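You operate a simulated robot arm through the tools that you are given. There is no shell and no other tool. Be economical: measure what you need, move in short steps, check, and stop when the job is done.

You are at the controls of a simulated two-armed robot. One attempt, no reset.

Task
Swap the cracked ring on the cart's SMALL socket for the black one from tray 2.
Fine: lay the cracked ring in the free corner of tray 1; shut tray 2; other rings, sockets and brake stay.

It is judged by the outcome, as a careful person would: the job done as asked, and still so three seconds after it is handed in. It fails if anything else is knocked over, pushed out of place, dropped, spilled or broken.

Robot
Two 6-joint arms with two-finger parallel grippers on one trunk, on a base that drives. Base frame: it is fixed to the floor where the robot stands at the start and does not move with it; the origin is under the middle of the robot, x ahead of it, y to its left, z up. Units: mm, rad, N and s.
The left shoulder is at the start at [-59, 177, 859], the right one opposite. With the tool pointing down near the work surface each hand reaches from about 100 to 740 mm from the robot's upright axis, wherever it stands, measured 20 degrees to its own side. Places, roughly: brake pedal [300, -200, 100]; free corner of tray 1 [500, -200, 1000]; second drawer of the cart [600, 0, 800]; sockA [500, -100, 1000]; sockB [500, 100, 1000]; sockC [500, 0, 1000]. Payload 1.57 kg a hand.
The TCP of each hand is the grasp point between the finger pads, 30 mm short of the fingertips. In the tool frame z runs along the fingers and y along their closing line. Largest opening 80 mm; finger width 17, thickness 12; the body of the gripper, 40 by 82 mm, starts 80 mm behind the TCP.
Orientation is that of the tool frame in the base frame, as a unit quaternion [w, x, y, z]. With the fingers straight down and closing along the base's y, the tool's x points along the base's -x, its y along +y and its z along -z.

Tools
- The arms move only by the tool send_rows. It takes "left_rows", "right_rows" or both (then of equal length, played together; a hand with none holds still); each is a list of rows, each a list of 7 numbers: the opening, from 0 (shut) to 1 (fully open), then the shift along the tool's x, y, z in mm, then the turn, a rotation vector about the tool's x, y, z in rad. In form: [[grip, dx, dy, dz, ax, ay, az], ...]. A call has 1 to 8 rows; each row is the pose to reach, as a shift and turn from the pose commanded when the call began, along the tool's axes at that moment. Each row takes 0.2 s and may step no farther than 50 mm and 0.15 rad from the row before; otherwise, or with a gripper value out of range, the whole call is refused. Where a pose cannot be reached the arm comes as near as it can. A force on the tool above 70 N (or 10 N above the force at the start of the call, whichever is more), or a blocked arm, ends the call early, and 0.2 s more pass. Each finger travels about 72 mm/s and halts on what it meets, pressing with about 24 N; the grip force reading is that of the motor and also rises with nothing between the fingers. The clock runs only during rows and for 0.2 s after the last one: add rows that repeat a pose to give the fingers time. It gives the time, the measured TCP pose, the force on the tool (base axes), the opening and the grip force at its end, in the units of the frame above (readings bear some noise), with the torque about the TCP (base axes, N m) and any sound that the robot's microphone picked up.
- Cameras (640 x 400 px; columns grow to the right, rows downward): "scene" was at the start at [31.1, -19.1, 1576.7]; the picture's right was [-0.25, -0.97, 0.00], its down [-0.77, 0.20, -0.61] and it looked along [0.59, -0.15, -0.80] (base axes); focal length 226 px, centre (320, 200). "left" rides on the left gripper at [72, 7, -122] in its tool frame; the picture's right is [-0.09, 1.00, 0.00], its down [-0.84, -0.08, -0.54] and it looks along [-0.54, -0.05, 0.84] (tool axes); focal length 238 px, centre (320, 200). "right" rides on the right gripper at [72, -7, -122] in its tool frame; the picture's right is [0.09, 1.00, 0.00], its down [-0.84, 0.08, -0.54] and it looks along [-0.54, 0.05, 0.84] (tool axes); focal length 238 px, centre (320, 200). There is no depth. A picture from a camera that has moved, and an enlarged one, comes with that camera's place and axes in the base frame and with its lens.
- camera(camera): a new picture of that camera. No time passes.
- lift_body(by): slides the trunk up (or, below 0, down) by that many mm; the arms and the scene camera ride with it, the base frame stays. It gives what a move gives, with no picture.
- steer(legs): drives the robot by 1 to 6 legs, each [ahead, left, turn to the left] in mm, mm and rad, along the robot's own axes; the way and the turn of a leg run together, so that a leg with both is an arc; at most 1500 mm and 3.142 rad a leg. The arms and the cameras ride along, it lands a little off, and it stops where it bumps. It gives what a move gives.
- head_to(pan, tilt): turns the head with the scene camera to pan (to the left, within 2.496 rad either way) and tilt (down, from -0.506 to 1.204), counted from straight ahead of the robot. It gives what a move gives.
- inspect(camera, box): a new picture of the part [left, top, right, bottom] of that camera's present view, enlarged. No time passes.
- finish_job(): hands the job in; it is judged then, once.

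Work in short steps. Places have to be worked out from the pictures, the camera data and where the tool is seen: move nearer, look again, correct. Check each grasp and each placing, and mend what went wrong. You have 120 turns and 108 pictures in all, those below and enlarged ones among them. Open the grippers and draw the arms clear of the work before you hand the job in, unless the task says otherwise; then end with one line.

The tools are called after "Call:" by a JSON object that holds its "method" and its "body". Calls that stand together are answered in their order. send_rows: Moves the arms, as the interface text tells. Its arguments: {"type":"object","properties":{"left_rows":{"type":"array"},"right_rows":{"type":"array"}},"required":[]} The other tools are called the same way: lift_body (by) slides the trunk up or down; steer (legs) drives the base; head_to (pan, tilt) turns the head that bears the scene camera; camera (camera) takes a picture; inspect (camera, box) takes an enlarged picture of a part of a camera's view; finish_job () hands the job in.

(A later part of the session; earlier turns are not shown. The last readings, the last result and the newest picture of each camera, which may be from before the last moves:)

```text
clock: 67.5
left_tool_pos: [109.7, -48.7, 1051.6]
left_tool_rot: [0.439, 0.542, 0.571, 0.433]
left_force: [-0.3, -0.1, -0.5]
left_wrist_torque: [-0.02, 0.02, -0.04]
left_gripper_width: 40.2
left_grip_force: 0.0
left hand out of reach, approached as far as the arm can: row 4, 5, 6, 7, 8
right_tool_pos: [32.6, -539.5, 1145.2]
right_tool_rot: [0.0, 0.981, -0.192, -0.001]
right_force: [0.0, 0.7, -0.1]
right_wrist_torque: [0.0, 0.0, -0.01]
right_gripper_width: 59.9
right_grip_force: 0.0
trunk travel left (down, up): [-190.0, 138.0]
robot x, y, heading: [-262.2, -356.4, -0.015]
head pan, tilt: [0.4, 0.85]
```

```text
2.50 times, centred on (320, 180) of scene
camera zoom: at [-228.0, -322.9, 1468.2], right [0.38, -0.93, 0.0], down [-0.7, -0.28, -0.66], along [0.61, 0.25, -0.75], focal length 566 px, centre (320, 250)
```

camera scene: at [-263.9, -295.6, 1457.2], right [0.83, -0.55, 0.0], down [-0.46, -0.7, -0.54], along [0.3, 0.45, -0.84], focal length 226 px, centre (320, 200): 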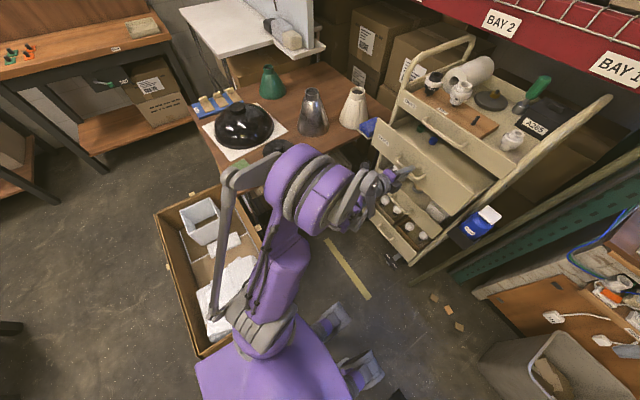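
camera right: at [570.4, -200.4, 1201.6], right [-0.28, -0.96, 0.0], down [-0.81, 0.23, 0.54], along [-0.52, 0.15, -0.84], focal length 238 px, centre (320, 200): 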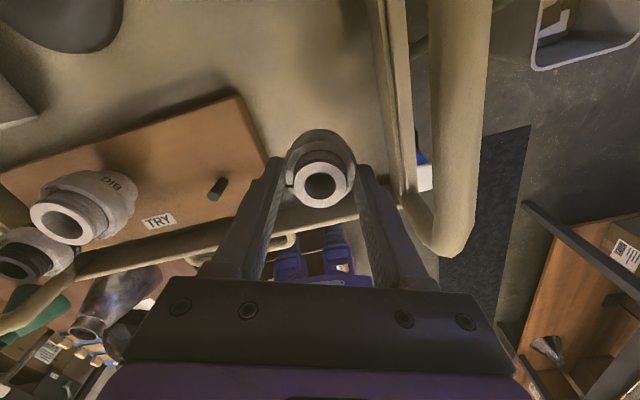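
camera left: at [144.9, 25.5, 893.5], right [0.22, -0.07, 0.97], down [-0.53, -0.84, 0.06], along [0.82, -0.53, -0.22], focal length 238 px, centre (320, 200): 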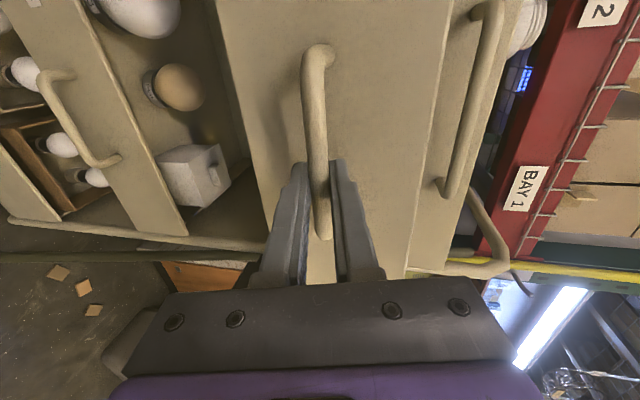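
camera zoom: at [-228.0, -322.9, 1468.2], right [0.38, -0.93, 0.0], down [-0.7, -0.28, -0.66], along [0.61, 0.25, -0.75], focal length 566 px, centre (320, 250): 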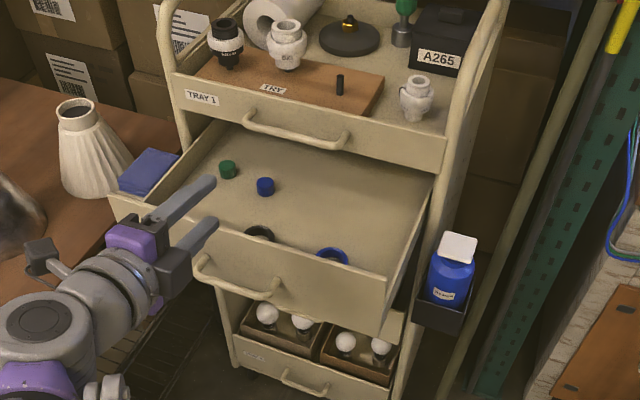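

The drawer stays open. I'll rotate the left hand back to fingers-down in front of the cart, in two calls.

Call:
{"method": "send_rows", "body": {"left_rows": [[0.5, 3.5, 2, 7.4, 0.079, 0.08, -0.099], [0.6, 7, 4, 14.7, 0.158, 0.16, -0.198], [0.7, 10.6, 6, 22, 0.237, 0.241, -0.297], [0.8, 14.2, 8, 29.5, 0.316, 0.321, -0.396], [0.9, 17.7, 9.6, 36.8, 0.395, 0.401, -0.495], [1, 21.3, 11.5, 44, 0.474, 0.481, -0.594], [1, 24.8, 13.5, 51.5, 0.553, 0.562, -0.693], [1, 28.4, 15.4, 58.9, 0.632, 0.642, -0.792]]}}

Call:
{"method": "send_rows", "body": {"left_rows": [[1, 0, 0, 0, 0.077, 0.078, -0.096], [1, 0, 0, 0, 0.153, 0.155, -0.192], [1, 0, 0, 0, 0.23, 0.233, -0.287], [1, 0, 0, 0, 0.306, 0.31, -0.383], [1, 0, 0, 0, 0.383, 0.388, -0.479], [1, 0, 0, 0, 0.383, 0.388, -0.479]]}}

Call:
{"method": "camera", "body": {"camera": "left"}}

```text
clock: 69.3
left_tool_pos: [170.2, -16.1, 1051.7]
left_tool_rot: [0.198, 0.236, 0.931, 0.195]
left_force: [-0.1, 0.6, 0.4]
left_wrist_torque: [-0.02, 0.01, 0.03]
left_gripper_width: 80.0
left_grip_force: 0.0
right_tool_pos: [32.8, -539.9, 1144.7]
right_tool_rot: [0.001, 0.981, -0.192, -0.001]
right_force: [-0.2, -0.4, -1.0]
right_wrist_torque: [0.01, 0.04, 0.04]
right_gripper_width: 59.8
right_grip_force: 0.2
trunk travel left (down, up): [-190.0, 138.0]
robot x, y, heading: [-263.4, -354.1, -0.015]
head pan, tilt: [0.4, 0.85]
```

```text
clock: 70.7
left_tool_pos: [169.1, -17.8, 1052.8]
left_tool_rot: [0.01, 0.003, 1.0, 0.006]
left_force: [-0.9, 0.4, 0.3]
left_wrist_torque: [-0.04, 0.04, 0.0]
left_gripper_width: 80.3
left_grip_force: 0.0
right_tool_pos: [31.3, -539.7, 1144.7]
right_tool_rot: [0.001, 0.981, -0.192, 0.0]
right_force: [-0.6, 0.6, -0.6]
right_wrist_torque: [-0.01, -0.02, -0.02]
right_gripper_width: 60.1
right_grip_force: 0.1
trunk travel left (down, up): [-190.0, 138.0]
robot x, y, heading: [-262.3, -347.2, -0.011]
head pan, tilt: [0.4, 0.85]
```

```text
42 pictures are left
camera left: at [93.5, -13.2, 1173.3], right [0.1, 1.0, 0.01], down [0.82, -0.09, 0.56], along [0.56, -0.04, -0.83], focal length 238 px, centre (320, 200)
```

left: 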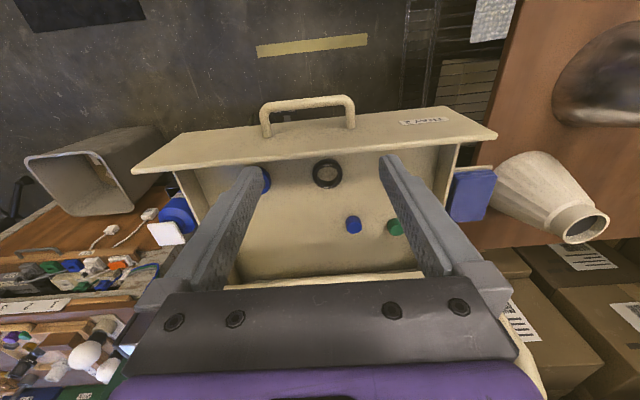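

The black part is a flat ring, so the "ring" may be only the collar on the socket body. That would mean I lifted the entire socket off its pin. I'll examine the black ring, the removed piece and an intact socket closely.

Call:
{"method": "inspect", "body": {"camera": "left", "box": [305, 150, 351, 196]}}

Call:
{"method": "head_to", "body": {"pan": 0.4, "tilt": 0.7}}

Call:
{"method": "inspect", "body": {"camera": "scene", "box": [345, 150, 395, 190]}}

Call:
{"method": "inspect", "body": {"camera": "scene", "box": [270, 130, 330, 180]}}

```text
8.70 times, centred on (328, 173) of left
camera zoom: at [93.5, -13.2, 1173.3], right [0.1, 1.0, 0.01], down [0.82, -0.09, 0.56], along [0.56, -0.04, -0.83], focal length 2073 px, centre (250, 435)
```

zoom: 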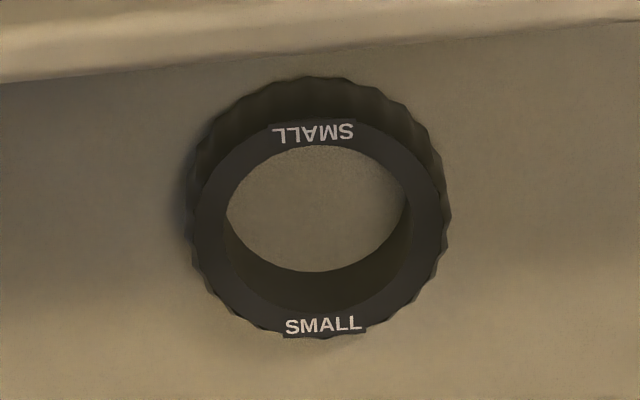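

```text
clock: 71.4
left_tool_pos: [168.5, -16.2, 1051.3]
left_tool_rot: [0.01, 0.003, 1.0, 0.006]
left_force: [-1.0, 0.2, 0.7]
left_wrist_torque: [-0.01, 0.02, 0.01]
left_gripper_width: 80.2
left_grip_force: 0.2
right_tool_pos: [32.5, -539.7, 1144.1]
right_tool_rot: [0.0, 0.981, -0.192, 0.0]
right_force: [-0.1, 0.2, -0.2]
right_wrist_torque: [0.03, 0.05, 0.04]
right_gripper_width: 60.0
right_grip_force: 0.0
trunk travel left (down, up): [-190.0, 138.0]
robot x, y, heading: [-262.3, -352.3, -0.011]
head pan, tilt: [0.4, 0.7]
```

```text
10.00 times, centred on (370, 170) of scene
camera zoom: at [-221.6, -320.1, 1480.4], right [0.38, -0.93, 0.0], down [-0.6, -0.24, -0.76], along [0.71, 0.29, -0.64], focal length 2262 px, centre (-180, 500)
```

zoom: 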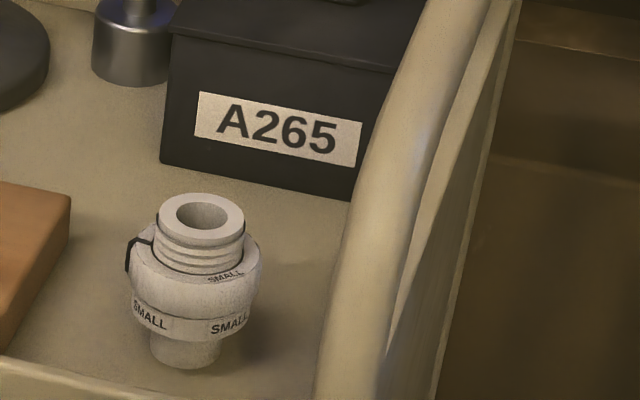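

```text
8.00 times, centred on (300, 155) of scene
camera zoom: at [-221.6, -320.1, 1480.4], right [0.38, -0.93, 0.0], down [-0.6, -0.24, -0.76], along [0.71, 0.29, -0.64], focal length 1810 px, centre (480, 560)
```

zoom: 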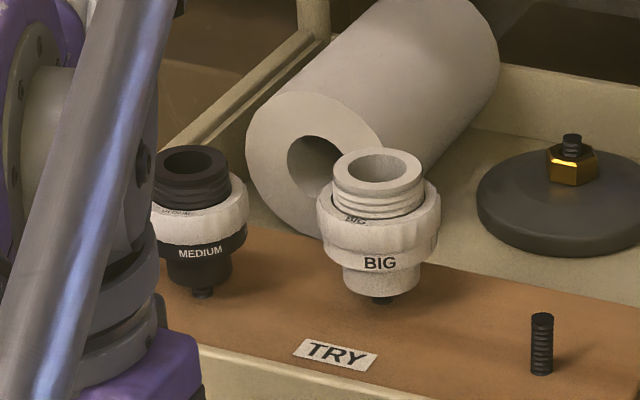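

Now it's clear: each socket has a body (flange and threaded neck) on a stud, and the cracked ring is only the collar. I gripped low and unscrewed the whole body, so I'll have to screw the socket back onto its stud, then take off only the collar. First, the left hand is over the drawer, so I'll fetch the black SMALL ring at about [279, -12, 815].

Call:
{"method": "send_rows", "body": {"left_rows": [[1, -25, 1, 15, 0.006, 0.01, -0.003], [1, -55, 2, 40, 0.012, 0.02, -0.006], [1, -85, 3, 70, 0.012, 0.02, -0.006], [1, -108, 4, 105, 0.012, 0.02, -0.006], [0.85, -108, 4, 140, 0.012, 0.02, -0.006], [0.85, -108, 4, 150, 0.012, 0.02, -0.006], [0.85, -108, 4, 150, 0.012, 0.02, -0.006]]}}

Call:
{"method": "camera", "body": {"camera": "left"}}

```text
clock: 73.0
left_tool_pos: [280.0, -13.6, 904.8]
left_tool_rot: [0.001, 0.001, 1.0, 0.001]
left_force: [-0.8, -0.1, 0.1]
left_wrist_torque: [0.05, 0.01, -0.01]
left_gripper_width: 67.9
left_grip_force: 0.0
right_tool_pos: [32.7, -538.0, 1145.1]
right_tool_rot: [0.0, 0.981, -0.192, 0.0]
right_force: [0.0, 0.3, 0.0]
right_wrist_torque: [0.03, 0.01, 0.01]
right_gripper_width: 60.0
right_grip_force: 0.0
trunk travel left (down, up): [-190.0, 138.0]
robot x, y, heading: [-264.1, -351.9, -0.014]
head pan, tilt: [0.4, 0.7]
```

```text
38 pictures are left
camera left: at [208.2, -6.7, 1026.4], right [0.09, 1.0, 0.0], down [0.84, -0.08, 0.54], along [0.54, -0.05, -0.84], focal length 238 px, centre (320, 200)
```

left: 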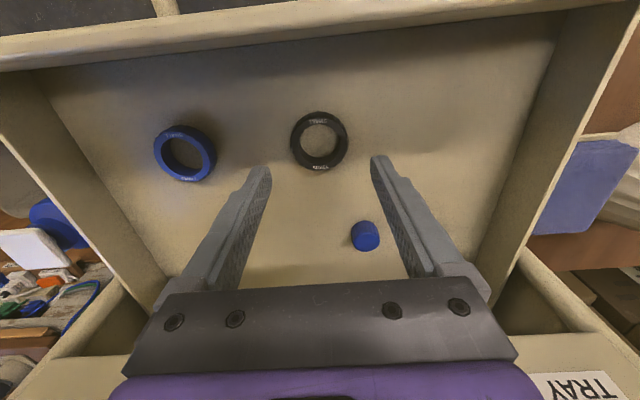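

The black ring is at about [273, -13] with its top at z≈837. I'll move back 7 mm, descend to TCP z≈854 and close.

Call:
{"method": "send_rows", "body": {"left_rows": [[0.85, 7, 0, 10, 0, 0, 0], [0.85, 7, 0, 25, 0, 0, 0], [0.85, 7, 0, 40, 0, 0, 0], [0.85, 7, 0, 51, 0, 0, 0], [0.85, 7, 0, 51, 0, 0, 0]]}}

Call:
{"method": "camera", "body": {"camera": "left"}}

```text
clock: 74.2
left_tool_pos: [272.3, -12.2, 854.2]
left_tool_rot: [0.001, 0.002, 1.0, 0.0]
left_force: [-0.3, 0.4, -0.6]
left_wrist_torque: [-0.03, 0.06, -0.01]
left_gripper_width: 68.0
left_grip_force: 0.0
right_tool_pos: [32.0, -539.0, 1145.6]
right_tool_rot: [0.001, 0.981, -0.191, -0.001]
right_force: [-0.1, 0.5, -1.3]
right_wrist_torque: [-0.02, 0.0, 0.01]
right_gripper_width: 60.1
right_grip_force: 0.0
trunk travel left (down, up): [-190.0, 138.0]
robot x, y, heading: [-262.7, -348.8, -0.018]
head pan, tilt: [0.4, 0.7]
```

```text
37 pictures are left
camera left: at [199.8, -6.4, 976.1], right [0.09, 1.0, 0.0], down [0.84, -0.08, 0.54], along [0.54, -0.05, -0.84], focal length 238 px, centre (320, 200)
```

left: 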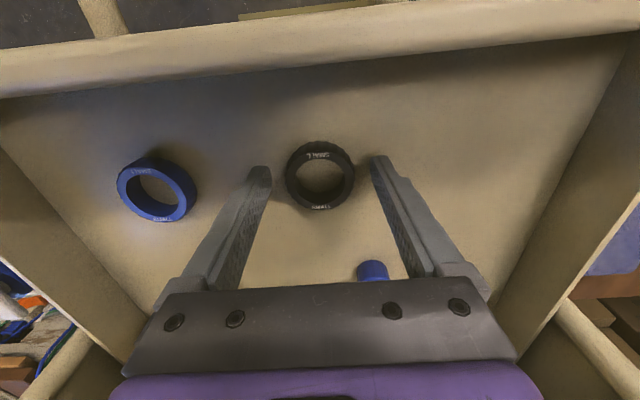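

Good alignment. I'll go 4 mm lower and close on the ring.

Call:
{"method": "send_rows", "body": {"left_rows": [[0.85, -2, 0, 4, 0, 0, 0], [0.6, -2, 0, 4, 0, 0, 0], [0.4, -2, 0, 4, 0, 0, 0], [0.4, -2, 0, 4, 0, 0, 0]]}}

Call:
{"method": "send_rows", "body": {"left_rows": [[0.4, 0, 0, -10, 0, 0, 0], [0.4, 0, 0, -45, 0, 0, 0], [0.4, 0, 0, -90, 0, 0, 0], [0.4, 0, 0, -135, 0, 0, 0], [0.4, 20, 0, -180, 0, 0, 0], [0.4, 55, 0, -210, 0, 0, 0], [0.4, 95, 0, -235, 0, 0, 0]]}}

Call:
{"method": "camera", "body": {"camera": "left"}}

```text
clock: 75.2
left_tool_pos: [274.4, -13.7, 850.7]
left_tool_rot: [0.001, 0.002, 1.0, 0.001]
left_force: [-0.1, -0.3, -0.1]
left_wrist_torque: [-0.01, 0.02, 0.04]
left_gripper_width: 48.8
left_grip_force: 24.2
right_tool_pos: [32.1, -538.9, 1145.9]
right_tool_rot: [-0.001, 0.981, -0.192, 0.0]
right_force: [-0.5, -0.1, -0.3]
right_wrist_torque: [-0.04, -0.01, -0.02]
right_gripper_width: 60.2
right_grip_force: 0.0
trunk travel left (down, up): [-190.0, 138.0]
robot x, y, heading: [-263.0, -355.6, -0.015]
head pan, tilt: [0.4, 0.7]
```

```text
clock: 76.8
left_tool_pos: [180.0, -13.8, 1083.4]
left_tool_rot: [0.002, 0.001, 1.0, 0.0]
left_force: [0.2, -0.4, 0.4]
left_wrist_torque: [0.0, -0.03, -0.02]
left_gripper_width: 48.9
left_grip_force: 23.6
right_tool_pos: [31.4, -541.0, 1144.9]
right_tool_rot: [0.0, 0.982, -0.191, 0.0]
right_force: [0.3, -0.8, 0.1]
right_wrist_torque: [0.01, -0.04, 0.04]
right_gripper_width: 60.0
right_grip_force: 0.1
trunk travel left (down, up): [-190.0, 138.0]
robot x, y, heading: [-263.6, -352.3, -0.015]
head pan, tilt: [0.4, 0.7]
```

```text
36 pictures are left
camera left: at [107.1, -8.2, 1206.1], right [0.09, 1.0, 0.0], down [0.84, -0.08, 0.54], along [0.54, -0.05, -0.84], focal length 238 px, centre (320, 200)
```

left: 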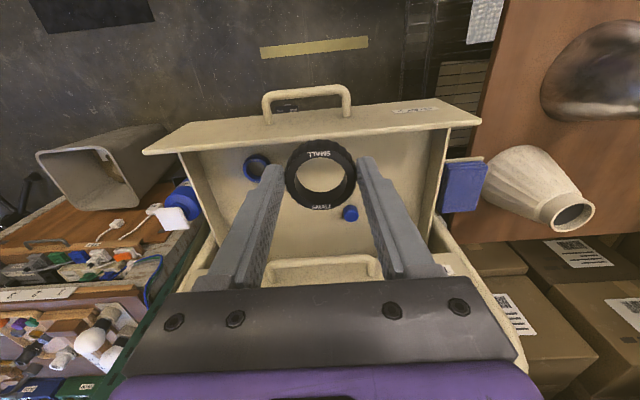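

The black ring is held securely (48.8 mm). Next I'll raise the left hand aside and bring the closed right hand in front of the drawer's right half, so that driving forward shuts tray 2.

Call:
{"method": "send_rows", "body": {"left_rows": [[0.4, 7, 9, -12, 0, 0, 0], [0.4, 15, 18, -25, 0, 0, 0], [0.4, 22, 26, -38, 0, 0, 0], [0.4, 30, 35, -50, 0, 0, 0], [0.4, 38, 44, -62, 0, 0, 0], [0.4, 45, 52, -75, 0, 0, 0], [0.4, 52, 61, -88, 0, 0, 0], [0.4, 60, 70, -100, 0, 0, 0]], "right_rows": [[0.5, -11, -41, 7, 0, 0, 0], [0.3, -23, -82, 15, 0, 0, 0], [0.1, -34, -124, 22, 0, 0, 0], [0, -46, -165, 30, 0, 0, 0], [0, -57, -206, 38, 0, 0, 0], [0, -69, -248, 45, 0, 0, 0], [0, -80, -289, 52, 0, 0, 0], [0, -91.5, -330, 60, 0, 0, 0]]}}

Call:
{"method": "head_to", "body": {"pan": 0.3, "tilt": 1.0}}

Call:
{"method": "camera", "body": {"camera": "scene"}}

```text
clock: 78.6
left_tool_pos: [118.8, 58.7, 1185.6]
left_tool_rot: [0.001, 0.0, 1.0, 0.0]
left_force: [1.0, 0.1, -0.1]
left_wrist_torque: [0.0, 0.05, 0.0]
left_gripper_width: 49.0
left_grip_force: 24.4
right_tool_pos: [70.9, -198.5, 1087.5]
right_tool_rot: [0.001, 0.981, -0.192, 0.0]
right_force: [-0.7, 0.8, -0.4]
right_wrist_torque: [-0.02, 0.01, -0.01]
right_gripper_width: 0.1
right_grip_force: 21.3
trunk travel left (down, up): [-190.0, 138.0]
robot x, y, heading: [-263.5, -350.0, -0.011]
head pan, tilt: [0.4, 0.7]
```

```text
clock: 79.4
left_tool_pos: [118.5, 56.8, 1186.0]
left_tool_rot: [0.001, 0.001, 1.0, 0.0]
left_force: [0.1, -0.7, -0.4]
left_wrist_torque: [0.0, -0.01, 0.0]
left_gripper_width: 48.8
left_grip_force: 23.7
right_tool_pos: [69.0, -200.0, 1087.0]
right_tool_rot: [0.0, 0.981, -0.192, 0.0]
right_force: [0.1, 0.7, 0.4]
right_wrist_torque: [0.03, 0.02, -0.01]
right_gripper_width: 0.0
right_grip_force: 21.8
trunk travel left (down, up): [-190.0, 138.0]
robot x, y, heading: [-265.3, -353.1, -0.014]
head pan, tilt: [0.3, 1.0]
```

```text
35 pictures are left
camera scene: at [-233.5, -332.3, 1457.2], right [0.28, -0.96, 0.0], down [-0.81, -0.24, -0.54], along [0.52, 0.15, -0.84], focal length 226 px, centre (320, 200)
```

scene: 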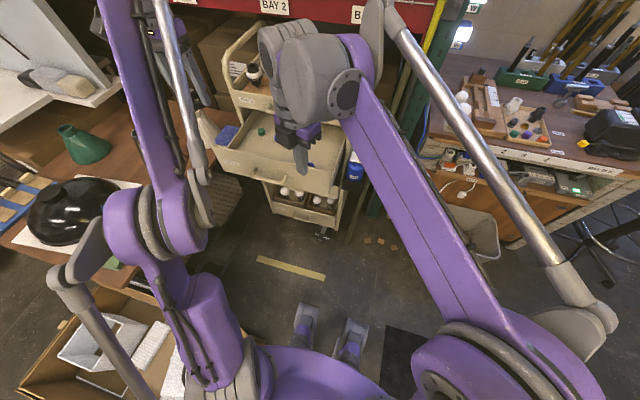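

The right camera protrudes forward in this pose, so I'll pitch the hand ahead to push with its fingertips while the body stays behind. Lowering it to just in front of the drawer face at y≈-155.

Call:
{"method": "send_rows", "body": {"right_rows": [[0, 1, -7, 25, 0, 0.11, 0], [0, 3, -13, 49, 0, 0.22, 0], [0, 4, -20, 74, 0, 0.33, 0], [0, 6, -27, 98, 0, 0.44, 0], [0, 7, -33, 123, 0, 0.55, 0], [0, 9, -40, 148, 0, 0.66, 0], [0, 10, -47, 172, 0, 0.77, 0], [0, 11.7, -53.4, 197, 0, 0.88, 0]]}}

Call:
{"method": "camera", "body": {"camera": "scene"}}

Call:
{"method": "camera", "body": {"camera": "right"}}

```text
clock: 81.2
left_tool_pos: [118.9, 56.9, 1184.9]
left_tool_rot: [0.001, 0.001, 1.0, 0.001]
left_force: [-0.6, 0.4, -0.1]
left_wrist_torque: [-0.02, 0.01, -0.01]
left_gripper_width: 48.7
left_grip_force: 23.9
right_tool_pos: [101.9, -153.6, 887.5]
right_tool_rot: [0.082, 0.888, -0.173, 0.419]
right_force: [-0.4, 0.5, -0.9]
right_wrist_torque: [-0.02, -0.01, -0.03]
right_gripper_width: 0.0
right_grip_force: 21.3
trunk travel left (down, up): [-190.0, 138.0]
robot x, y, heading: [-262.4, -351.5, -0.014]
head pan, tilt: [0.3, 1.0]
```

```text
34 pictures are left
camera scene: at [-233.4, -331.7, 1457.1], right [0.28, -0.96, 0.0], down [-0.81, -0.24, -0.54], along [0.52, 0.15, -0.84], focal length 226 px, centre (320, 200)
```

scene: 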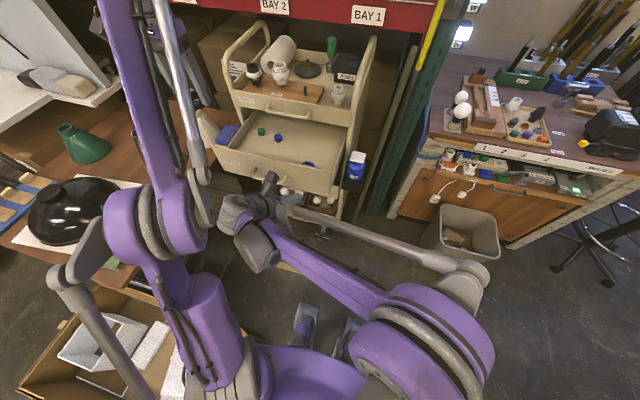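

```text
33 pictures are left
camera right: at [59.9, -128.7, 1019.5], right [-0.32, -0.94, 0.07], down [-0.91, 0.29, -0.3], along [0.26, -0.16, -0.95], focal length 238 px, centre (320, 200)
```

right: 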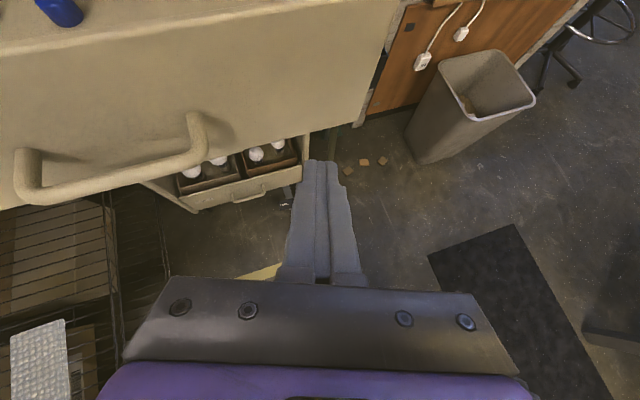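

The fingertips are at about x 123, facing the drawer front at 200, beside the handle. I'll drive forward to push the drawer most of the way in.

Call:
{"method": "steer", "body": {"legs": [[255, 0, 0.014]]}}

Call:
{"method": "camera", "body": {"camera": "scene"}}

```text
clock: 83.0
left_tool_pos: [364.5, 57.3, 1185.3]
left_tool_rot: [0.001, -0.005, 1.0, 0.001]
left_force: [0.2, 0.2, 0.3]
left_wrist_torque: [0.03, 0.05, 0.0]
left_gripper_width: 48.7
left_grip_force: 23.8
right_tool_pos: [348.2, -153.4, 886.0]
right_tool_rot: [0.079, 0.889, -0.168, 0.419]
right_force: [-0.1, 0.8, 0.2]
right_wrist_torque: [0.0, 0.0, -0.01]
right_gripper_width: 0.0
right_grip_force: 21.8
trunk travel left (down, up): [-190.0, 138.0]
robot x, y, heading: [-13.0, -356.4, -0.002]
head pan, tilt: [0.3, 1.0]
```

```text
32 pictures are left
camera scene: at [16.5, -334.3, 1457.1], right [0.29, -0.96, 0.0], down [-0.8, -0.25, -0.54], along [0.52, 0.16, -0.84], focal length 226 px, centre (320, 200)
```

scene: 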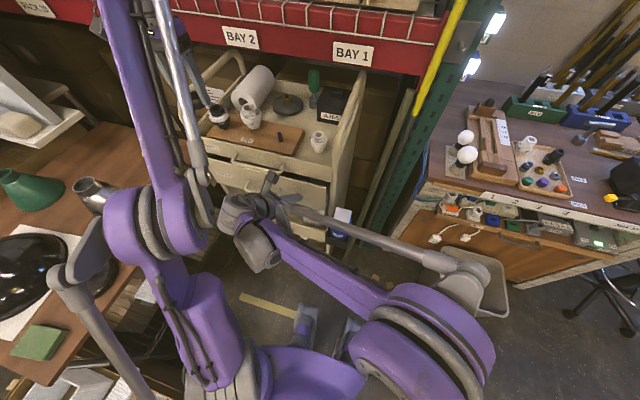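

The drawer is nearly shut. I'll push the last ~40 mm with the arm, gently.

Call:
{"method": "send_rows", "body": {"right_rows": [[0, 6, -3.8, 7.1, 0, 0, 0], [0, 12, -7.5, 14.2, 0, 0, 0], [0, 17.7, -11.3, 21.4, 0, 0, 0], [0, 20.6, -13, 25, 0, 0, 0], [0, 23.6, -15, 28.5, 0, 0, 0]]}}

Call:
{"method": "inspect", "body": {"camera": "scene", "box": [190, 100, 370, 250]}}

```text
clock: 84.3
left_tool_pos: [357.8, 57.5, 1188.1]
left_tool_rot: [0.003, -0.006, 1.0, 0.001]
left_force: [0.3, -0.8, 0.3]
left_wrist_torque: [-0.01, 0.05, 0.03]
left_gripper_width: 48.3
left_grip_force: 23.5
right_tool_pos: [376.8, -151.3, 889.3]
right_tool_rot: [0.08, 0.891, -0.169, 0.413]
right_force: [-36.3, -3.7, 18.9]
right_wrist_torque: [-0.07, -0.08, -0.17]
right_gripper_width: 0.2
right_grip_force: 21.4
trunk travel left (down, up): [-190.0, 138.0]
robot x, y, heading: [-17.1, -354.9, -0.004]
head pan, tilt: [0.3, 1.0]
stopped in row 5 (right hand): the force on the tool passed its limit at 73 N (the readings are from after the stop); the commanded pose is now the measured one
```

```text
2.67 times, centred on (280, 175) of scene
camera zoom: at [9.7, -335.9, 1457.5], right [0.29, -0.96, 0.0], down [-0.8, -0.25, -0.54], along [0.52, 0.16, -0.84], focal length 603 px, centre (427, 267)
```

zoom: 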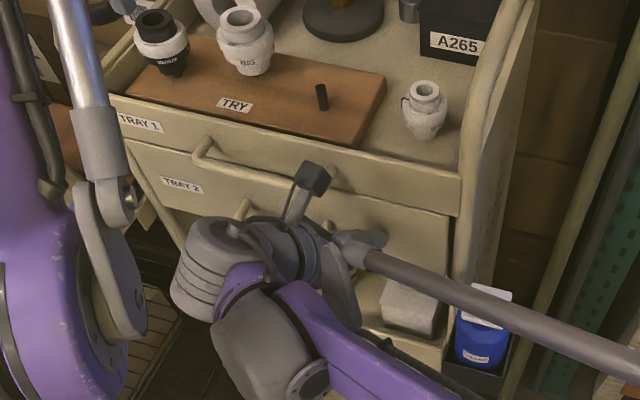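

Contact stop at 73 N with the tray 2 front flush: it's shut. I'll draw the right hand back and up, returning it to fingers-down.

Call:
{"method": "send_rows", "body": {"right_rows": [[0, -17, 11, -21, 0, 0, 0], [0, -35, 23, -43, 0, 0, 0], [0.2, -14, 29, -78, 0, -0.147, 0], [0.4, 6, 34, -113, 0, -0.293, 0], [0.6, 27, 40, -148, 0, -0.44, 0], [0.75, 48, 46, -183, 0, -0.587, 0], [0.75, 68, 51, -219, 0, -0.733, 0], [0.75, 89, 57, -254, 0, -0.88, 0]]}}

Call:
{"method": "lift_body", "body": {"by": 110}}

Call:
{"method": "steer", "body": {"legs": [[22, 0, 0], [0, 290, 0]]}}

Call:
{"method": "head_to", "body": {"pan": -0.15, "tilt": 0.8}}

Call:
{"method": "camera", "body": {"camera": "scene"}}

```text
clock: 86.1
left_tool_pos: [362.3, 59.2, 1186.4]
left_tool_rot: [0.002, -0.005, 1.0, 0.001]
left_force: [0.6, 0.0, 0.3]
left_wrist_torque: [0.01, 0.01, 0.0]
left_gripper_width: 48.7
left_grip_force: 24.1
right_tool_pos: [233.0, -151.3, 1118.5]
right_tool_rot: [0.0, 0.983, -0.186, -0.007]
right_force: [-0.1, 0.5, -0.1]
right_wrist_torque: [0.04, -0.01, 0.0]
right_gripper_width: 60.0
right_grip_force: 0.1
trunk travel left (down, up): [-190.0, 138.0]
robot x, y, heading: [-15.3, -353.6, -0.005]
head pan, tilt: [0.3, 1.0]
```

```text
clock: 87.5
left_tool_pos: [361.9, 58.9, 1294.8]
left_tool_rot: [0.001, -0.006, 1.0, 0.001]
left_force: [-0.5, 0.3, -0.1]
left_wrist_torque: [-0.02, -0.01, -0.01]
left_gripper_width: 49.0
left_grip_force: 24.0
right_tool_pos: [233.3, -152.3, 1227.0]
right_tool_rot: [0.001, 0.983, -0.186, -0.006]
right_force: [-0.4, 0.0, -0.9]
right_wrist_torque: [-0.01, -0.02, -0.01]
right_gripper_width: 60.1
right_grip_force: 0.0
trunk travel left (down, up): [-300.0, 28.0]
robot x, y, heading: [-16.3, -350.9, -0.002]
head pan, tilt: [0.3, 1.0]
```

```text
clock: 91.0
left_tool_pos: [385.2, 343.1, 1295.4]
left_tool_rot: [0.0, -0.005, 1.0, 0.0]
left_force: [-0.3, -0.3, -0.8]
left_wrist_torque: [-0.02, 0.01, -0.03]
left_gripper_width: 48.6
left_grip_force: 23.9
right_tool_pos: [256.7, 132.7, 1227.4]
right_tool_rot: [0.0, 0.982, -0.187, -0.006]
right_force: [-0.8, 0.2, -0.4]
right_wrist_torque: [0.0, -0.02, 0.04]
right_gripper_width: 60.1
right_grip_force: 0.0
trunk travel left (down, up): [-300.0, 28.0]
robot x, y, heading: [4.9, -69.1, -0.006]
head pan, tilt: [0.3, 1.0]
```

```text
clock: 91.9
left_tool_pos: [384.3, 343.2, 1295.3]
left_tool_rot: [0.001, -0.006, 1.0, 0.001]
left_force: [-0.8, -0.2, -0.2]
left_wrist_torque: [0.0, -0.01, 0.01]
left_gripper_width: 48.7
left_grip_force: 23.9
right_tool_pos: [255.7, 132.2, 1227.9]
right_tool_rot: [0.0, 0.982, -0.187, -0.005]
right_force: [-0.6, 0.1, -0.2]
right_wrist_torque: [0.02, -0.02, -0.02]
right_gripper_width: 60.0
right_grip_force: 0.0
trunk travel left (down, up): [-300.0, 28.0]
robot x, y, heading: [5.3, -70.3, 0.0]
head pan, tilt: [-0.15, 0.799]
```

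```text
30 pictures are left
camera scene: at [46.3, -81.7, 1586.1], right [-0.15, -0.99, 0.0], down [-0.71, 0.11, -0.7], along [0.69, -0.1, -0.72], focal length 226 px, centre (320, 200)
```

scene: 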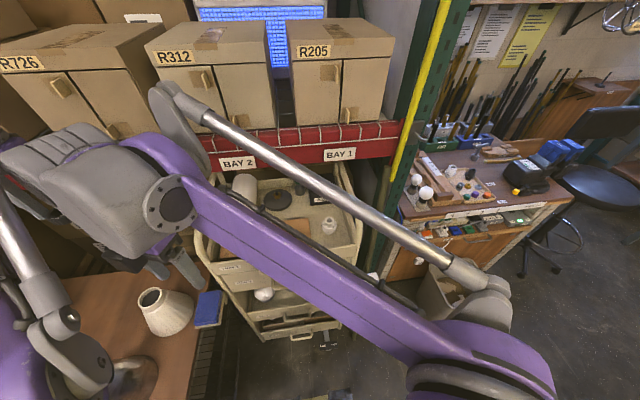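

The right arm obscures the view. I'll swing the right hand back above the socket standing in the free corner.

Call:
{"method": "send_rows", "body": {"right_rows": [[0.75, 43, 25, 0, 0, 0, 0], [0.75, 85, 51, 0, 0, 0, 0], [0.75, 128, 76, 0, 0, 0, 0], [0.75, 170, 101, 0, 0, 0, 0], [0.75, 213, 127, 0, 0, 0, 0], [0.75, 256, 152, 0, 0, 0, 0], [0.75, 298, 178, 0, 0, 0, 0], [0.75, 341, 203, 0, 0, 0, 0]]}}

Call:
{"method": "send_rows", "body": {"right_rows": [[0.75, 0, 0, 25, 0, 0, 0], [0.75, 0, 0, 60, 0, 0, 0], [0.75, 0, 0, 100, 0, 0, 0], [0.75, 0, 0, 100, 0, 0, 0]]}}

Call:
{"method": "camera", "body": {"camera": "right"}}

Call:
{"method": "inspect", "body": {"camera": "scene", "box": [190, 150, 370, 290]}}

```text
refused: row 5 steps farther than a row can; nothing moved
```

```text
clock: 92.9
left_tool_pos: [385.2, 344.4, 1296.1]
left_tool_rot: [0.001, -0.006, 1.0, 0.0]
left_force: [-0.9, -0.6, -0.7]
left_wrist_torque: [-0.02, 0.04, -0.04]
left_gripper_width: 48.9
left_grip_force: 24.0
right_tool_pos: [254.6, 132.4, 1127.5]
right_tool_rot: [-0.001, 0.982, -0.186, -0.006]
right_force: [-0.1, 1.1, 0.1]
right_wrist_torque: [-0.01, 0.02, 0.01]
right_gripper_width: 60.2
right_grip_force: 0.1
trunk travel left (down, up): [-300.0, 28.0]
robot x, y, heading: [9.5, -71.0, -0.001]
head pan, tilt: [-0.15, 0.799]
```

```text
29 pictures are left
camera right: at [326.9, 112.9, 1248.5], right [-0.28, -0.96, 0.0], down [-0.8, 0.23, 0.55], along [-0.53, 0.15, -0.83], focal length 238 px, centre (320, 200)
```

right: 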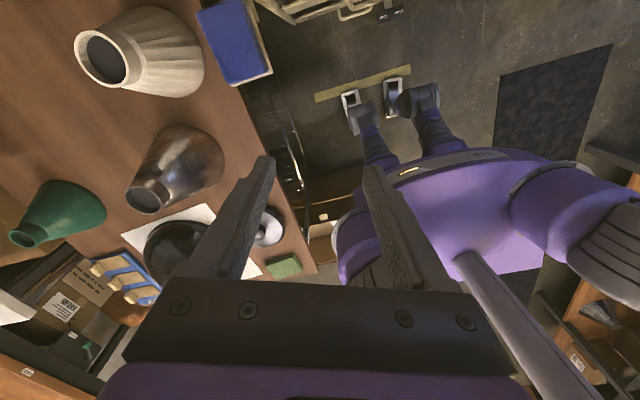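

```text
2.86 times, centred on (280, 220) of scene
camera zoom: at [46.2, -81.8, 1586.2], right [-0.15, -0.99, 0.0], down [-0.71, 0.11, -0.7], along [0.69, -0.11, -0.72], focal length 646 px, centre (434, 143)
```

zoom: 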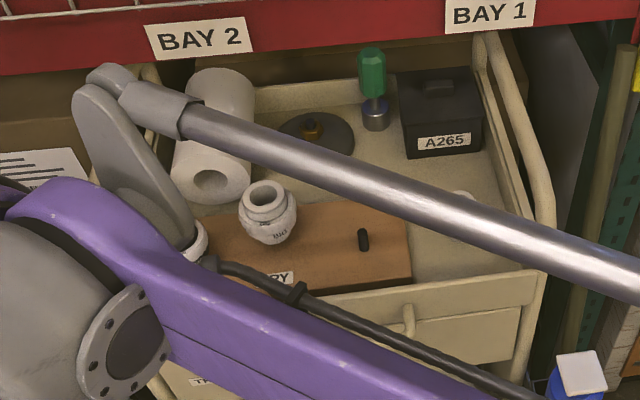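

One row exceeded the step limit, so only the descent ran, in clear air. I'll redo the swing in smaller steps.

Call:
{"method": "send_rows", "body": {"right_rows": [[0.75, 36, 21, -20, 0, 0, 0], [0.75, 73, 43, -40, 0, 0, 0], [0.75, 109, 65, -60, 0, 0, 0], [0.75, 145, 86, -80, 0, 0, 0], [0.75, 181, 108, -80, 0, 0, 0], [0.75, 218, 129, -80, 0, 0, 0], [0.75, 254, 151, -80, 0, 0, 0], [0.75, 290, 172, -80, 0, 0, 0]]}}

Call:
{"method": "send_rows", "body": {"right_rows": [[0.75, 25, 15, 10, 0, 0, 0], [0.75, 51, 30, 20, 0, 0, 0], [0.75, 51, 30, 60, 0, 0, 0], [0.75, 51, 30, 90, 0, 0, 0], [0.75, 51, 30, 90, 0, 0, 0]]}}

Call:
{"method": "camera", "body": {"camera": "right"}}

```text
clock: 94.7
left_tool_pos: [384.6, 342.8, 1294.7]
left_tool_rot: [0.001, -0.005, 1.0, 0.001]
left_force: [-0.8, 0.2, -1.0]
left_wrist_torque: [0.0, 0.01, 0.05]
left_gripper_width: 49.0
left_grip_force: 24.4
right_tool_pos: [464.3, -136.2, 1204.0]
right_tool_rot: [0.0, 0.983, -0.185, -0.007]
right_force: [0.3, 0.3, 0.7]
right_wrist_torque: [0.02, 0.02, -0.02]
right_gripper_width: 59.7
right_grip_force: 0.0
trunk travel left (down, up): [-300.0, 28.0]
robot x, y, heading: [8.6, -66.0, -0.004]
head pan, tilt: [-0.15, 0.799]
```

```text
clock: 95.9
left_tool_pos: [383.2, 344.2, 1295.1]
left_tool_rot: [0.001, -0.006, 1.0, 0.001]
left_force: [-0.5, -0.3, -0.6]
left_wrist_torque: [-0.01, -0.01, -0.01]
left_gripper_width: 48.7
left_grip_force: 24.4
right_tool_pos: [499.3, -182.8, 1112.5]
right_tool_rot: [0.0, 0.982, -0.187, -0.006]
right_force: [0.2, -0.6, 1.0]
right_wrist_torque: [-0.02, 0.01, -0.02]
right_gripper_width: 60.0
right_grip_force: 0.1
trunk travel left (down, up): [-300.0, 28.0]
robot x, y, heading: [7.0, -67.9, -0.002]
head pan, tilt: [-0.15, 0.799]
```

```text
27 pictures are left
camera right: at [571.3, -202.1, 1233.5], right [-0.28, -0.96, 0.0], down [-0.8, 0.23, 0.55], along [-0.53, 0.15, -0.83], focal length 238 px, centre (320, 200)
```

right: 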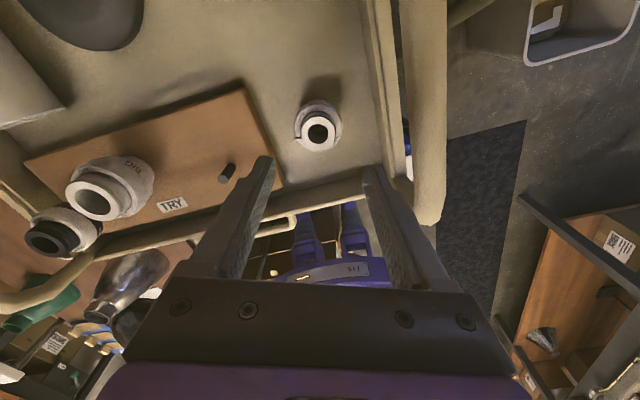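

The socket stands near [508, -182] by this view. I'll correct a slight tilt, open wider and come down around its neck, then check the centring.

Call:
{"method": "send_rows", "body": {"right_rows": [[0.9, 4, -2, 10, 0, 0.006, 0], [0.9, 8.4, -3.3, 30, 0, 0.012, 0], [0.9, 8.4, -3.3, 50, 0, 0.012, 0], [0.9, 8.4, -3.3, 50, 0, 0.012, 0]]}}

Call:
{"method": "camera", "body": {"camera": "right"}}

```text
clock: 96.9
left_tool_pos: [384.5, 344.8, 1296.0]
left_tool_rot: [0.001, -0.006, 1.0, 0.001]
left_force: [0.8, 0.4, 0.4]
left_wrist_torque: [0.01, -0.02, -0.02]
left_gripper_width: 49.1
left_grip_force: 23.8
right_tool_pos: [508.1, -183.2, 1063.4]
right_tool_rot: [0.002, 0.982, -0.187, 0.0]
right_force: [0.1, -0.3, -0.5]
right_wrist_torque: [-0.04, 0.01, -0.03]
right_gripper_width: 72.0
right_grip_force: 0.0
trunk travel left (down, up): [-300.0, 28.0]
robot x, y, heading: [6.2, -71.3, -0.004]
head pan, tilt: [-0.15, 0.799]
```

```text
26 pictures are left
camera right: at [578.3, -201.7, 1186.1], right [-0.28, -0.96, 0.0], down [-0.81, 0.24, 0.54], along [-0.52, 0.15, -0.84], focal length 238 px, centre (320, 200)
```

right: 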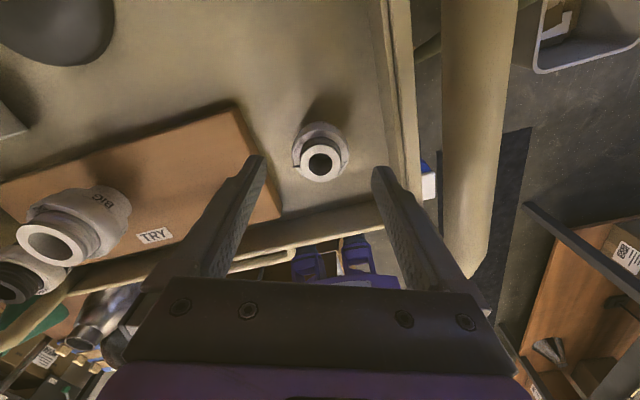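

Offset is about +4 mm in x. I'll descend to TCP z≈1018 and grip the flange and ring together, as before.

Call:
{"method": "send_rows", "body": {"right_rows": [[0.9, 4.2, -1.6, 12, 0, 0, 0], [0.9, 4.2, -1.6, 28, 0, 0, 0], [0.9, 4.2, -1.6, 45, 0, 0, 0], [0.6, 4.2, -1.6, 46, 0, 0, 0], [0.4, 4.2, -1.6, 46, 0, 0, 0], [0.4, 4.2, -1.6, 46, 0, 0, 0]]}}

Call:
{"method": "inspect", "body": {"camera": "right", "box": [250, 120, 390, 240]}}

```text
clock: 98.3
left_tool_pos: [384.6, 343.6, 1295.4]
left_tool_rot: [0.001, -0.006, 1.0, 0.0]
left_force: [-0.2, 0.2, 0.6]
left_wrist_torque: [0.0, -0.01, 0.03]
left_gripper_width: 48.5
left_grip_force: 23.9
right_tool_pos: [511.6, -180.7, 1018.2]
right_tool_rot: [0.002, 0.983, -0.186, 0.001]
right_force: [0.5, -0.8, -0.8]
right_wrist_torque: [0.01, -0.01, 0.0]
right_gripper_width: 45.3
right_grip_force: 24.3
trunk travel left (down, up): [-300.0, 28.0]
robot x, y, heading: [9.0, -70.4, 0.001]
head pan, tilt: [-0.15, 0.799]
```

```text
3.33 times, centred on (320, 180) of right
camera zoom: at [582.7, -200.6, 1139.8], right [-0.28, -0.96, 0.0], down [-0.81, 0.24, 0.54], along [-0.52, 0.15, -0.84], focal length 794 px, centre (320, 267)
```

zoom: 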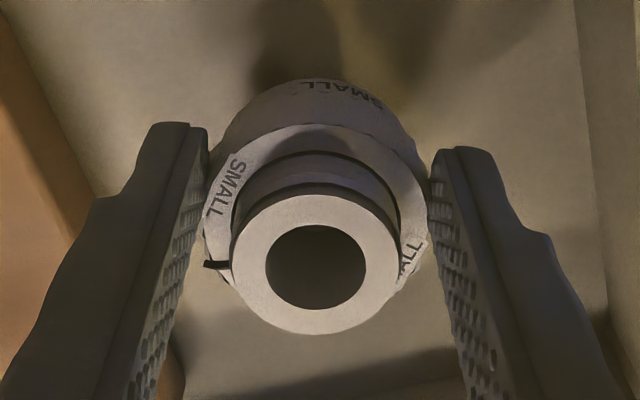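

Gripped. I'll lift it and move partway to the stud, stopping where the stud is still visible beside it for an accurate fix.

Call:
{"method": "send_rows", "body": {"right_rows": [[0.4, 0, 0, -10, 0, 0, 0], [0.4, 0, 0, -45, 0, 0, 0], [0.4, 0, 0, -90, 0, 0, 0], [0.4, -21, -15, -90, 0, 0, 0], [0.4, -42.5, -31, -90, 0, 0, 0], [0.4, -42.5, -31, -75, 0, 0, 0], [0.4, -42.5, -31, -75, 0, 0, 0]]}}

Call:
{"method": "camera", "body": {"camera": "right"}}

Call:
{"method": "inspect", "body": {"camera": "scene", "box": [240, 150, 360, 240]}}

```text
clock: 99.9
left_tool_pos: [384.0, 344.2, 1295.1]
left_tool_rot: [0.001, -0.006, 1.0, 0.001]
left_force: [-0.2, -0.2, 0.1]
left_wrist_torque: [0.0, 0.02, 0.02]
left_gripper_width: 48.8
left_grip_force: 24.1
right_tool_pos: [484.7, -136.2, 1092.7]
right_tool_rot: [0.001, 0.983, -0.186, 0.001]
right_force: [-0.7, 0.3, -1.3]
right_wrist_torque: [-0.03, -0.06, 0.0]
right_gripper_width: 45.4
right_grip_force: 23.8
trunk travel left (down, up): [-300.0, 28.0]
robot x, y, heading: [9.0, -70.4, 0.002]
head pan, tilt: [-0.15, 0.799]
```

```text
24 pictures are left
camera right: at [555.2, -155.4, 1214.3], right [-0.28, -0.96, 0.0], down [-0.81, 0.24, 0.54], along [-0.52, 0.15, -0.84], focal length 238 px, centre (320, 200)
```

right: 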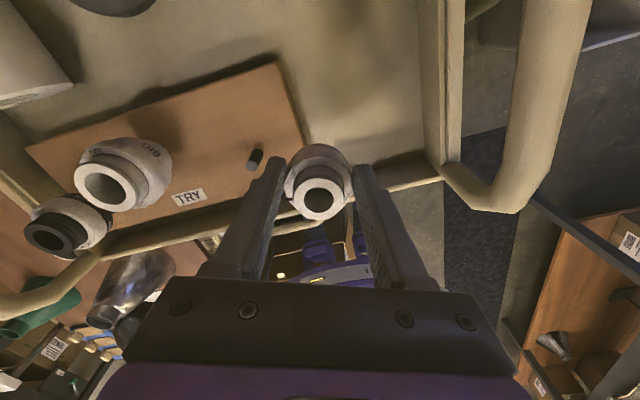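

```text
4.44 times, centred on (300, 195) of scene
camera zoom: at [46.1, -81.5, 1586.2], right [-0.15, -0.99, 0.0], down [-0.71, 0.11, -0.7], along [0.69, -0.11, -0.72], focal length 1006 px, centre (409, 222)
```

zoom: 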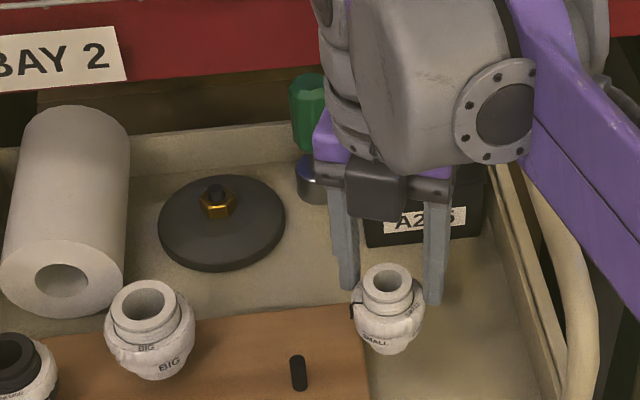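

Stud fixed at about [486, -70]. I'll move over it, then lower the socket part-way onto it, watching the force.

Call:
{"method": "send_rows", "body": {"right_rows": [[0.4, -12, -30, 0, 0, 0, 0], [0.4, -24.8, -60.9, 0, 0, 0, 0], [0.4, -24.8, -60.9, 0, 0, 0, 0], [0.4, -24.8, -60.9, 0, 0, 0, 0]]}}

Call:
{"method": "inspect", "body": {"camera": "scene", "box": [255, 170, 335, 230]}}

Call:
{"method": "inspect", "body": {"camera": "right", "box": [250, 120, 390, 240]}}

```text
clock: 100.9
left_tool_pos: [385.0, 344.5, 1295.4]
left_tool_rot: [0.0, -0.006, 1.0, 0.001]
left_force: [0.3, 0.3, -0.2]
left_wrist_torque: [0.02, 0.0, -0.01]
left_gripper_width: 49.2
left_grip_force: 24.0
right_tool_pos: [485.6, -70.4, 1094.3]
right_tool_rot: [0.001, 0.983, -0.186, 0.0]
right_force: [-0.6, 0.0, -0.4]
right_wrist_torque: [0.03, 0.03, -0.02]
right_gripper_width: 45.4
right_grip_force: 24.0
trunk travel left (down, up): [-300.0, 28.0]
robot x, y, heading: [5.5, -68.1, -0.002]
head pan, tilt: [-0.15, 0.799]
```

```text
6.67 times, centred on (295, 200) of scene
camera zoom: at [46.4, -81.4, 1586.1], right [-0.15, -0.99, 0.0], down [-0.71, 0.11, -0.7], along [0.69, -0.11, -0.72], focal length 1508 px, centre (487, 200)
```

zoom: 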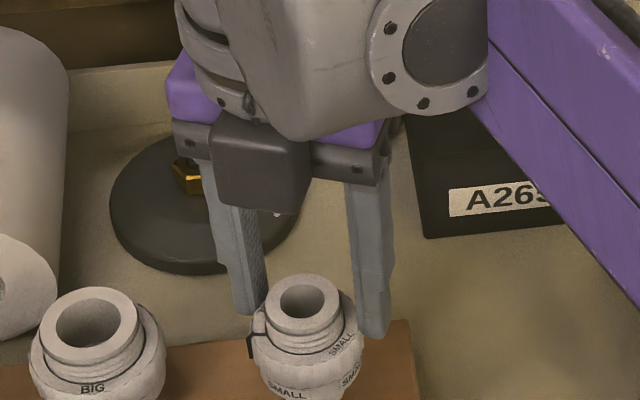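

```text
3.33 times, centred on (320, 180) of right
camera zoom: at [556.0, -89.0, 1216.4], right [-0.28, -0.96, 0.0], down [-0.81, 0.24, 0.54], along [-0.52, 0.15, -0.84], focal length 794 px, centre (320, 267)
```

zoom: 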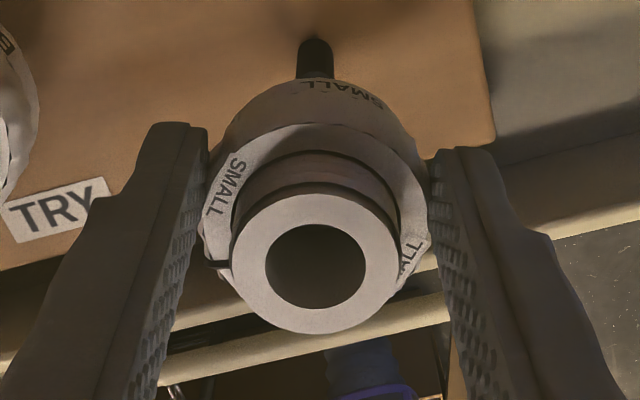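

The stud lines up with the socket axis. Lowering onto it slowly.

Call:
{"method": "send_rows", "body": {"right_rows": [[0.4, 0, 0, 10, 0, 0, 0], [0.4, 0, 0, 20, 0, 0, 0], [0.4, 0, 0, 28, 0, 0, 0], [0.4, 0, 0, 34, 0, 0, 0], [0.4, 0, 0, 38, 0, 0, 0]]}}

```text
clock: 102.1
left_tool_pos: [383.0, 343.8, 1295.5]
left_tool_rot: [0.002, -0.005, 1.0, 0.001]
left_force: [-0.8, 0.5, 0.4]
left_wrist_torque: [0.0, 0.01, 0.0]
left_gripper_width: 48.9
left_grip_force: 23.8
right_tool_pos: [482.1, -69.9, 1056.4]
right_tool_rot: [0.002, 0.983, -0.186, 0.0]
right_force: [-0.1, 2.0, 19.4]
right_wrist_torque: [0.1, 0.0, -0.04]
right_gripper_width: 45.4
right_grip_force: 23.6
trunk travel left (down, up): [-300.0, 28.0]
robot x, y, heading: [5.1, -68.9, 0.0]
head pan, tilt: [-0.15, 0.799]
```

Contact at TCP z≈1056 with the stud well inside the socket, likely the thread start. I'll turn clockwise with light downward pressure.

Call:
{"method": "send_rows", "body": {"right_rows": [[0.4, 0, 0, 0, 0, 0, 0.15], [0.4, 0, 0, 0, 0, 0, 0.3], [0.4, 0, 0, 0.3, 0, 0, 0.45], [0.4, 0, 0, 0.6, 0, 0, 0.6], [0.4, 0, 0, 0.9, 0, 0, 0.75], [0.4, 0, 0, 1.2, 0, 0, 0.9], [0.4, 0, 0, 1.5, 0, 0, 1.05], [0.4, 0, 0, 1.8, 0, 0, 1.2]]}}

```text
clock: 103.9
left_tool_pos: [383.1, 343.0, 1297.1]
left_tool_rot: [0.002, -0.006, 1.0, 0.001]
left_force: [0.1, 0.2, -0.1]
left_wrist_torque: [-0.02, 0.01, -0.01]
left_gripper_width: 48.8
left_grip_force: 24.1
right_tool_pos: [480.7, -72.5, 1053.5]
right_tool_rot: [-0.001, -0.705, 0.709, -0.002]
right_force: [-4.3, -10.0, 6.7]
right_wrist_torque: [-0.53, 0.28, 0.04]
right_gripper_width: 45.5
right_grip_force: 24.0
trunk travel left (down, up): [-300.0, 28.0]
robot x, y, heading: [4.3, -69.2, -0.004]
head pan, tilt: [-0.15, 0.799]
```

It is descending with little force, so the thread is engaged. Continuing clockwise with a small sideways relief.

Call:
{"method": "send_rows", "body": {"right_rows": [[0.4, 1, 0.5, 0.2, 0, 0, 0.15], [0.4, 1, 0.5, 0.5, 0, 0, 0.3], [0.4, 1, 0.5, 0.8, 0, 0, 0.45], [0.4, 1, 0.5, 1.1, 0, 0, 0.6], [0.4, 1, 0.5, 1.4, 0, 0, 0.75], [0.4, 1, 0.5, 1.7, 0, 0, 0.9], [0.4, 1, 0.5, 2, 0, 0, 1.05], [0.4, 1, 0.5, 2.2, 0, 0, 1.2]]}}

```text
clock: 105.7
left_tool_pos: [381.7, 344.3, 1296.4]
left_tool_rot: [0.002, -0.005, 1.0, 0.0]
left_force: [0.9, -0.1, 0.3]
left_wrist_torque: [-0.02, 0.0, 0.0]
left_gripper_width: 48.9
left_grip_force: 23.5
right_tool_pos: [480.3, -70.1, 1052.3]
right_tool_rot: [0.001, -0.182, 0.983, -0.001]
right_force: [-15.4, 5.1, 8.6]
right_wrist_torque: [0.35, 0.75, 0.08]
right_gripper_width: 45.6
right_grip_force: 23.7
trunk travel left (down, up): [-300.0, 28.0]
robot x, y, heading: [8.3, -67.6, -0.004]
head pan, tilt: [-0.15, 0.799]
```

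Call:
{"method": "send_rows", "body": {"right_rows": [[0.4, 1, 0.8, 0.2, 0, 0, 0.15], [0.4, 1, 0.8, 0.5, 0, 0, 0.3], [0.4, 1, 0.8, 0.8, 0, 0, 0.45], [0.4, 1, 0.8, 1.1, 0, 0, 0.6], [0.4, 1, 0.8, 1.4, 0, 0, 0.75], [0.4, 1, 0.8, 1.7, 0, 0, 0.9], [0.4, 1, 0.8, 2, 0, 0, 1.05], [0.4, 1, 0.8, 2.2, 0, 0, 1.2]]}}

Call:
{"method": "inspect", "body": {"camera": "scene", "box": [255, 170, 335, 230]}}

```text
clock: 107.5
left_tool_pos: [384.1, 346.3, 1295.6]
left_tool_rot: [0.001, -0.007, 1.0, -0.001]
left_force: [-0.9, 0.0, 0.3]
left_wrist_torque: [-0.03, -0.01, 0.0]
left_gripper_width: 48.9
left_grip_force: 24.2
right_tool_pos: [480.6, -70.9, 1049.4]
right_tool_rot: [0.001, 0.405, 0.914, -0.001]
right_force: [-6.7, 8.8, 9.8]
right_wrist_torque: [0.49, 0.32, 0.07]
right_gripper_width: 45.6
right_grip_force: 23.5
trunk travel left (down, up): [-300.0, 28.0]
robot x, y, heading: [6.9, -70.0, -0.007]
head pan, tilt: [-0.15, 0.799]
```

```text
6.67 times, centred on (295, 200) of scene
camera zoom: at [44.4, -80.2, 1586.3], right [-0.15, -0.99, 0.0], down [-0.71, 0.11, -0.7], along [0.69, -0.11, -0.72], focal length 1508 px, centre (487, 200)
```

zoom: 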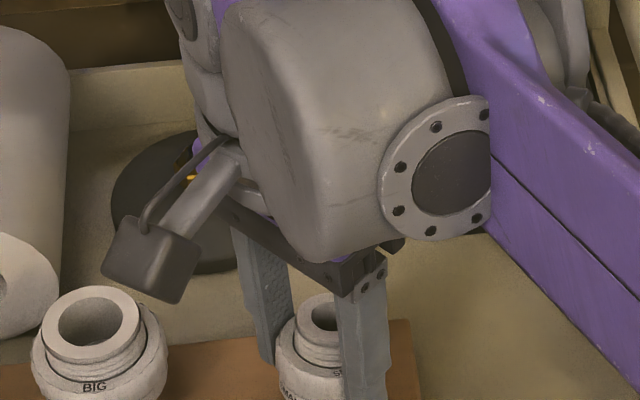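

Torque stays low, so it isn't seated yet. One more clockwise sweep.

Call:
{"method": "send_rows", "body": {"right_rows": [[0.4, 0.5, 0.5, 0.3, 0, 0, 0.15], [0.4, 0.5, 0.5, 0.6, 0, 0, 0.3], [0.4, 0.5, 0.5, 0.9, 0, 0, 0.45], [0.4, 0.5, 0.5, 1.2, 0, 0, 0.6], [0.4, 0.5, 0.5, 1.5, 0, 0, 0.75], [0.4, 0.5, 0.5, 1.8, 0, 0, 0.9], [0.4, 0.5, 0.5, 2.1, 0, 0, 1.05], [0.4, 0.5, 0.5, 2.4, 0, 0, 1.2]]}}

```text
clock: 109.3
left_tool_pos: [383.9, 345.3, 1295.7]
left_tool_rot: [0.002, -0.006, 1.0, 0.0]
left_force: [1.3, 0.2, 0.3]
left_wrist_torque: [-0.04, 0.03, 0.02]
left_gripper_width: 48.7
left_grip_force: 24.1
right_tool_pos: [480.5, -69.1, 1046.5]
right_tool_rot: [0.003, 0.85, 0.526, -0.001]
right_force: [-5.9, 7.8, 2.3]
right_wrist_torque: [0.39, 0.25, 0.03]
right_gripper_width: 45.5
right_grip_force: 24.4
trunk travel left (down, up): [-300.0, 28.0]
robot x, y, heading: [7.3, -70.4, -0.003]
head pan, tilt: [-0.15, 0.799]
```

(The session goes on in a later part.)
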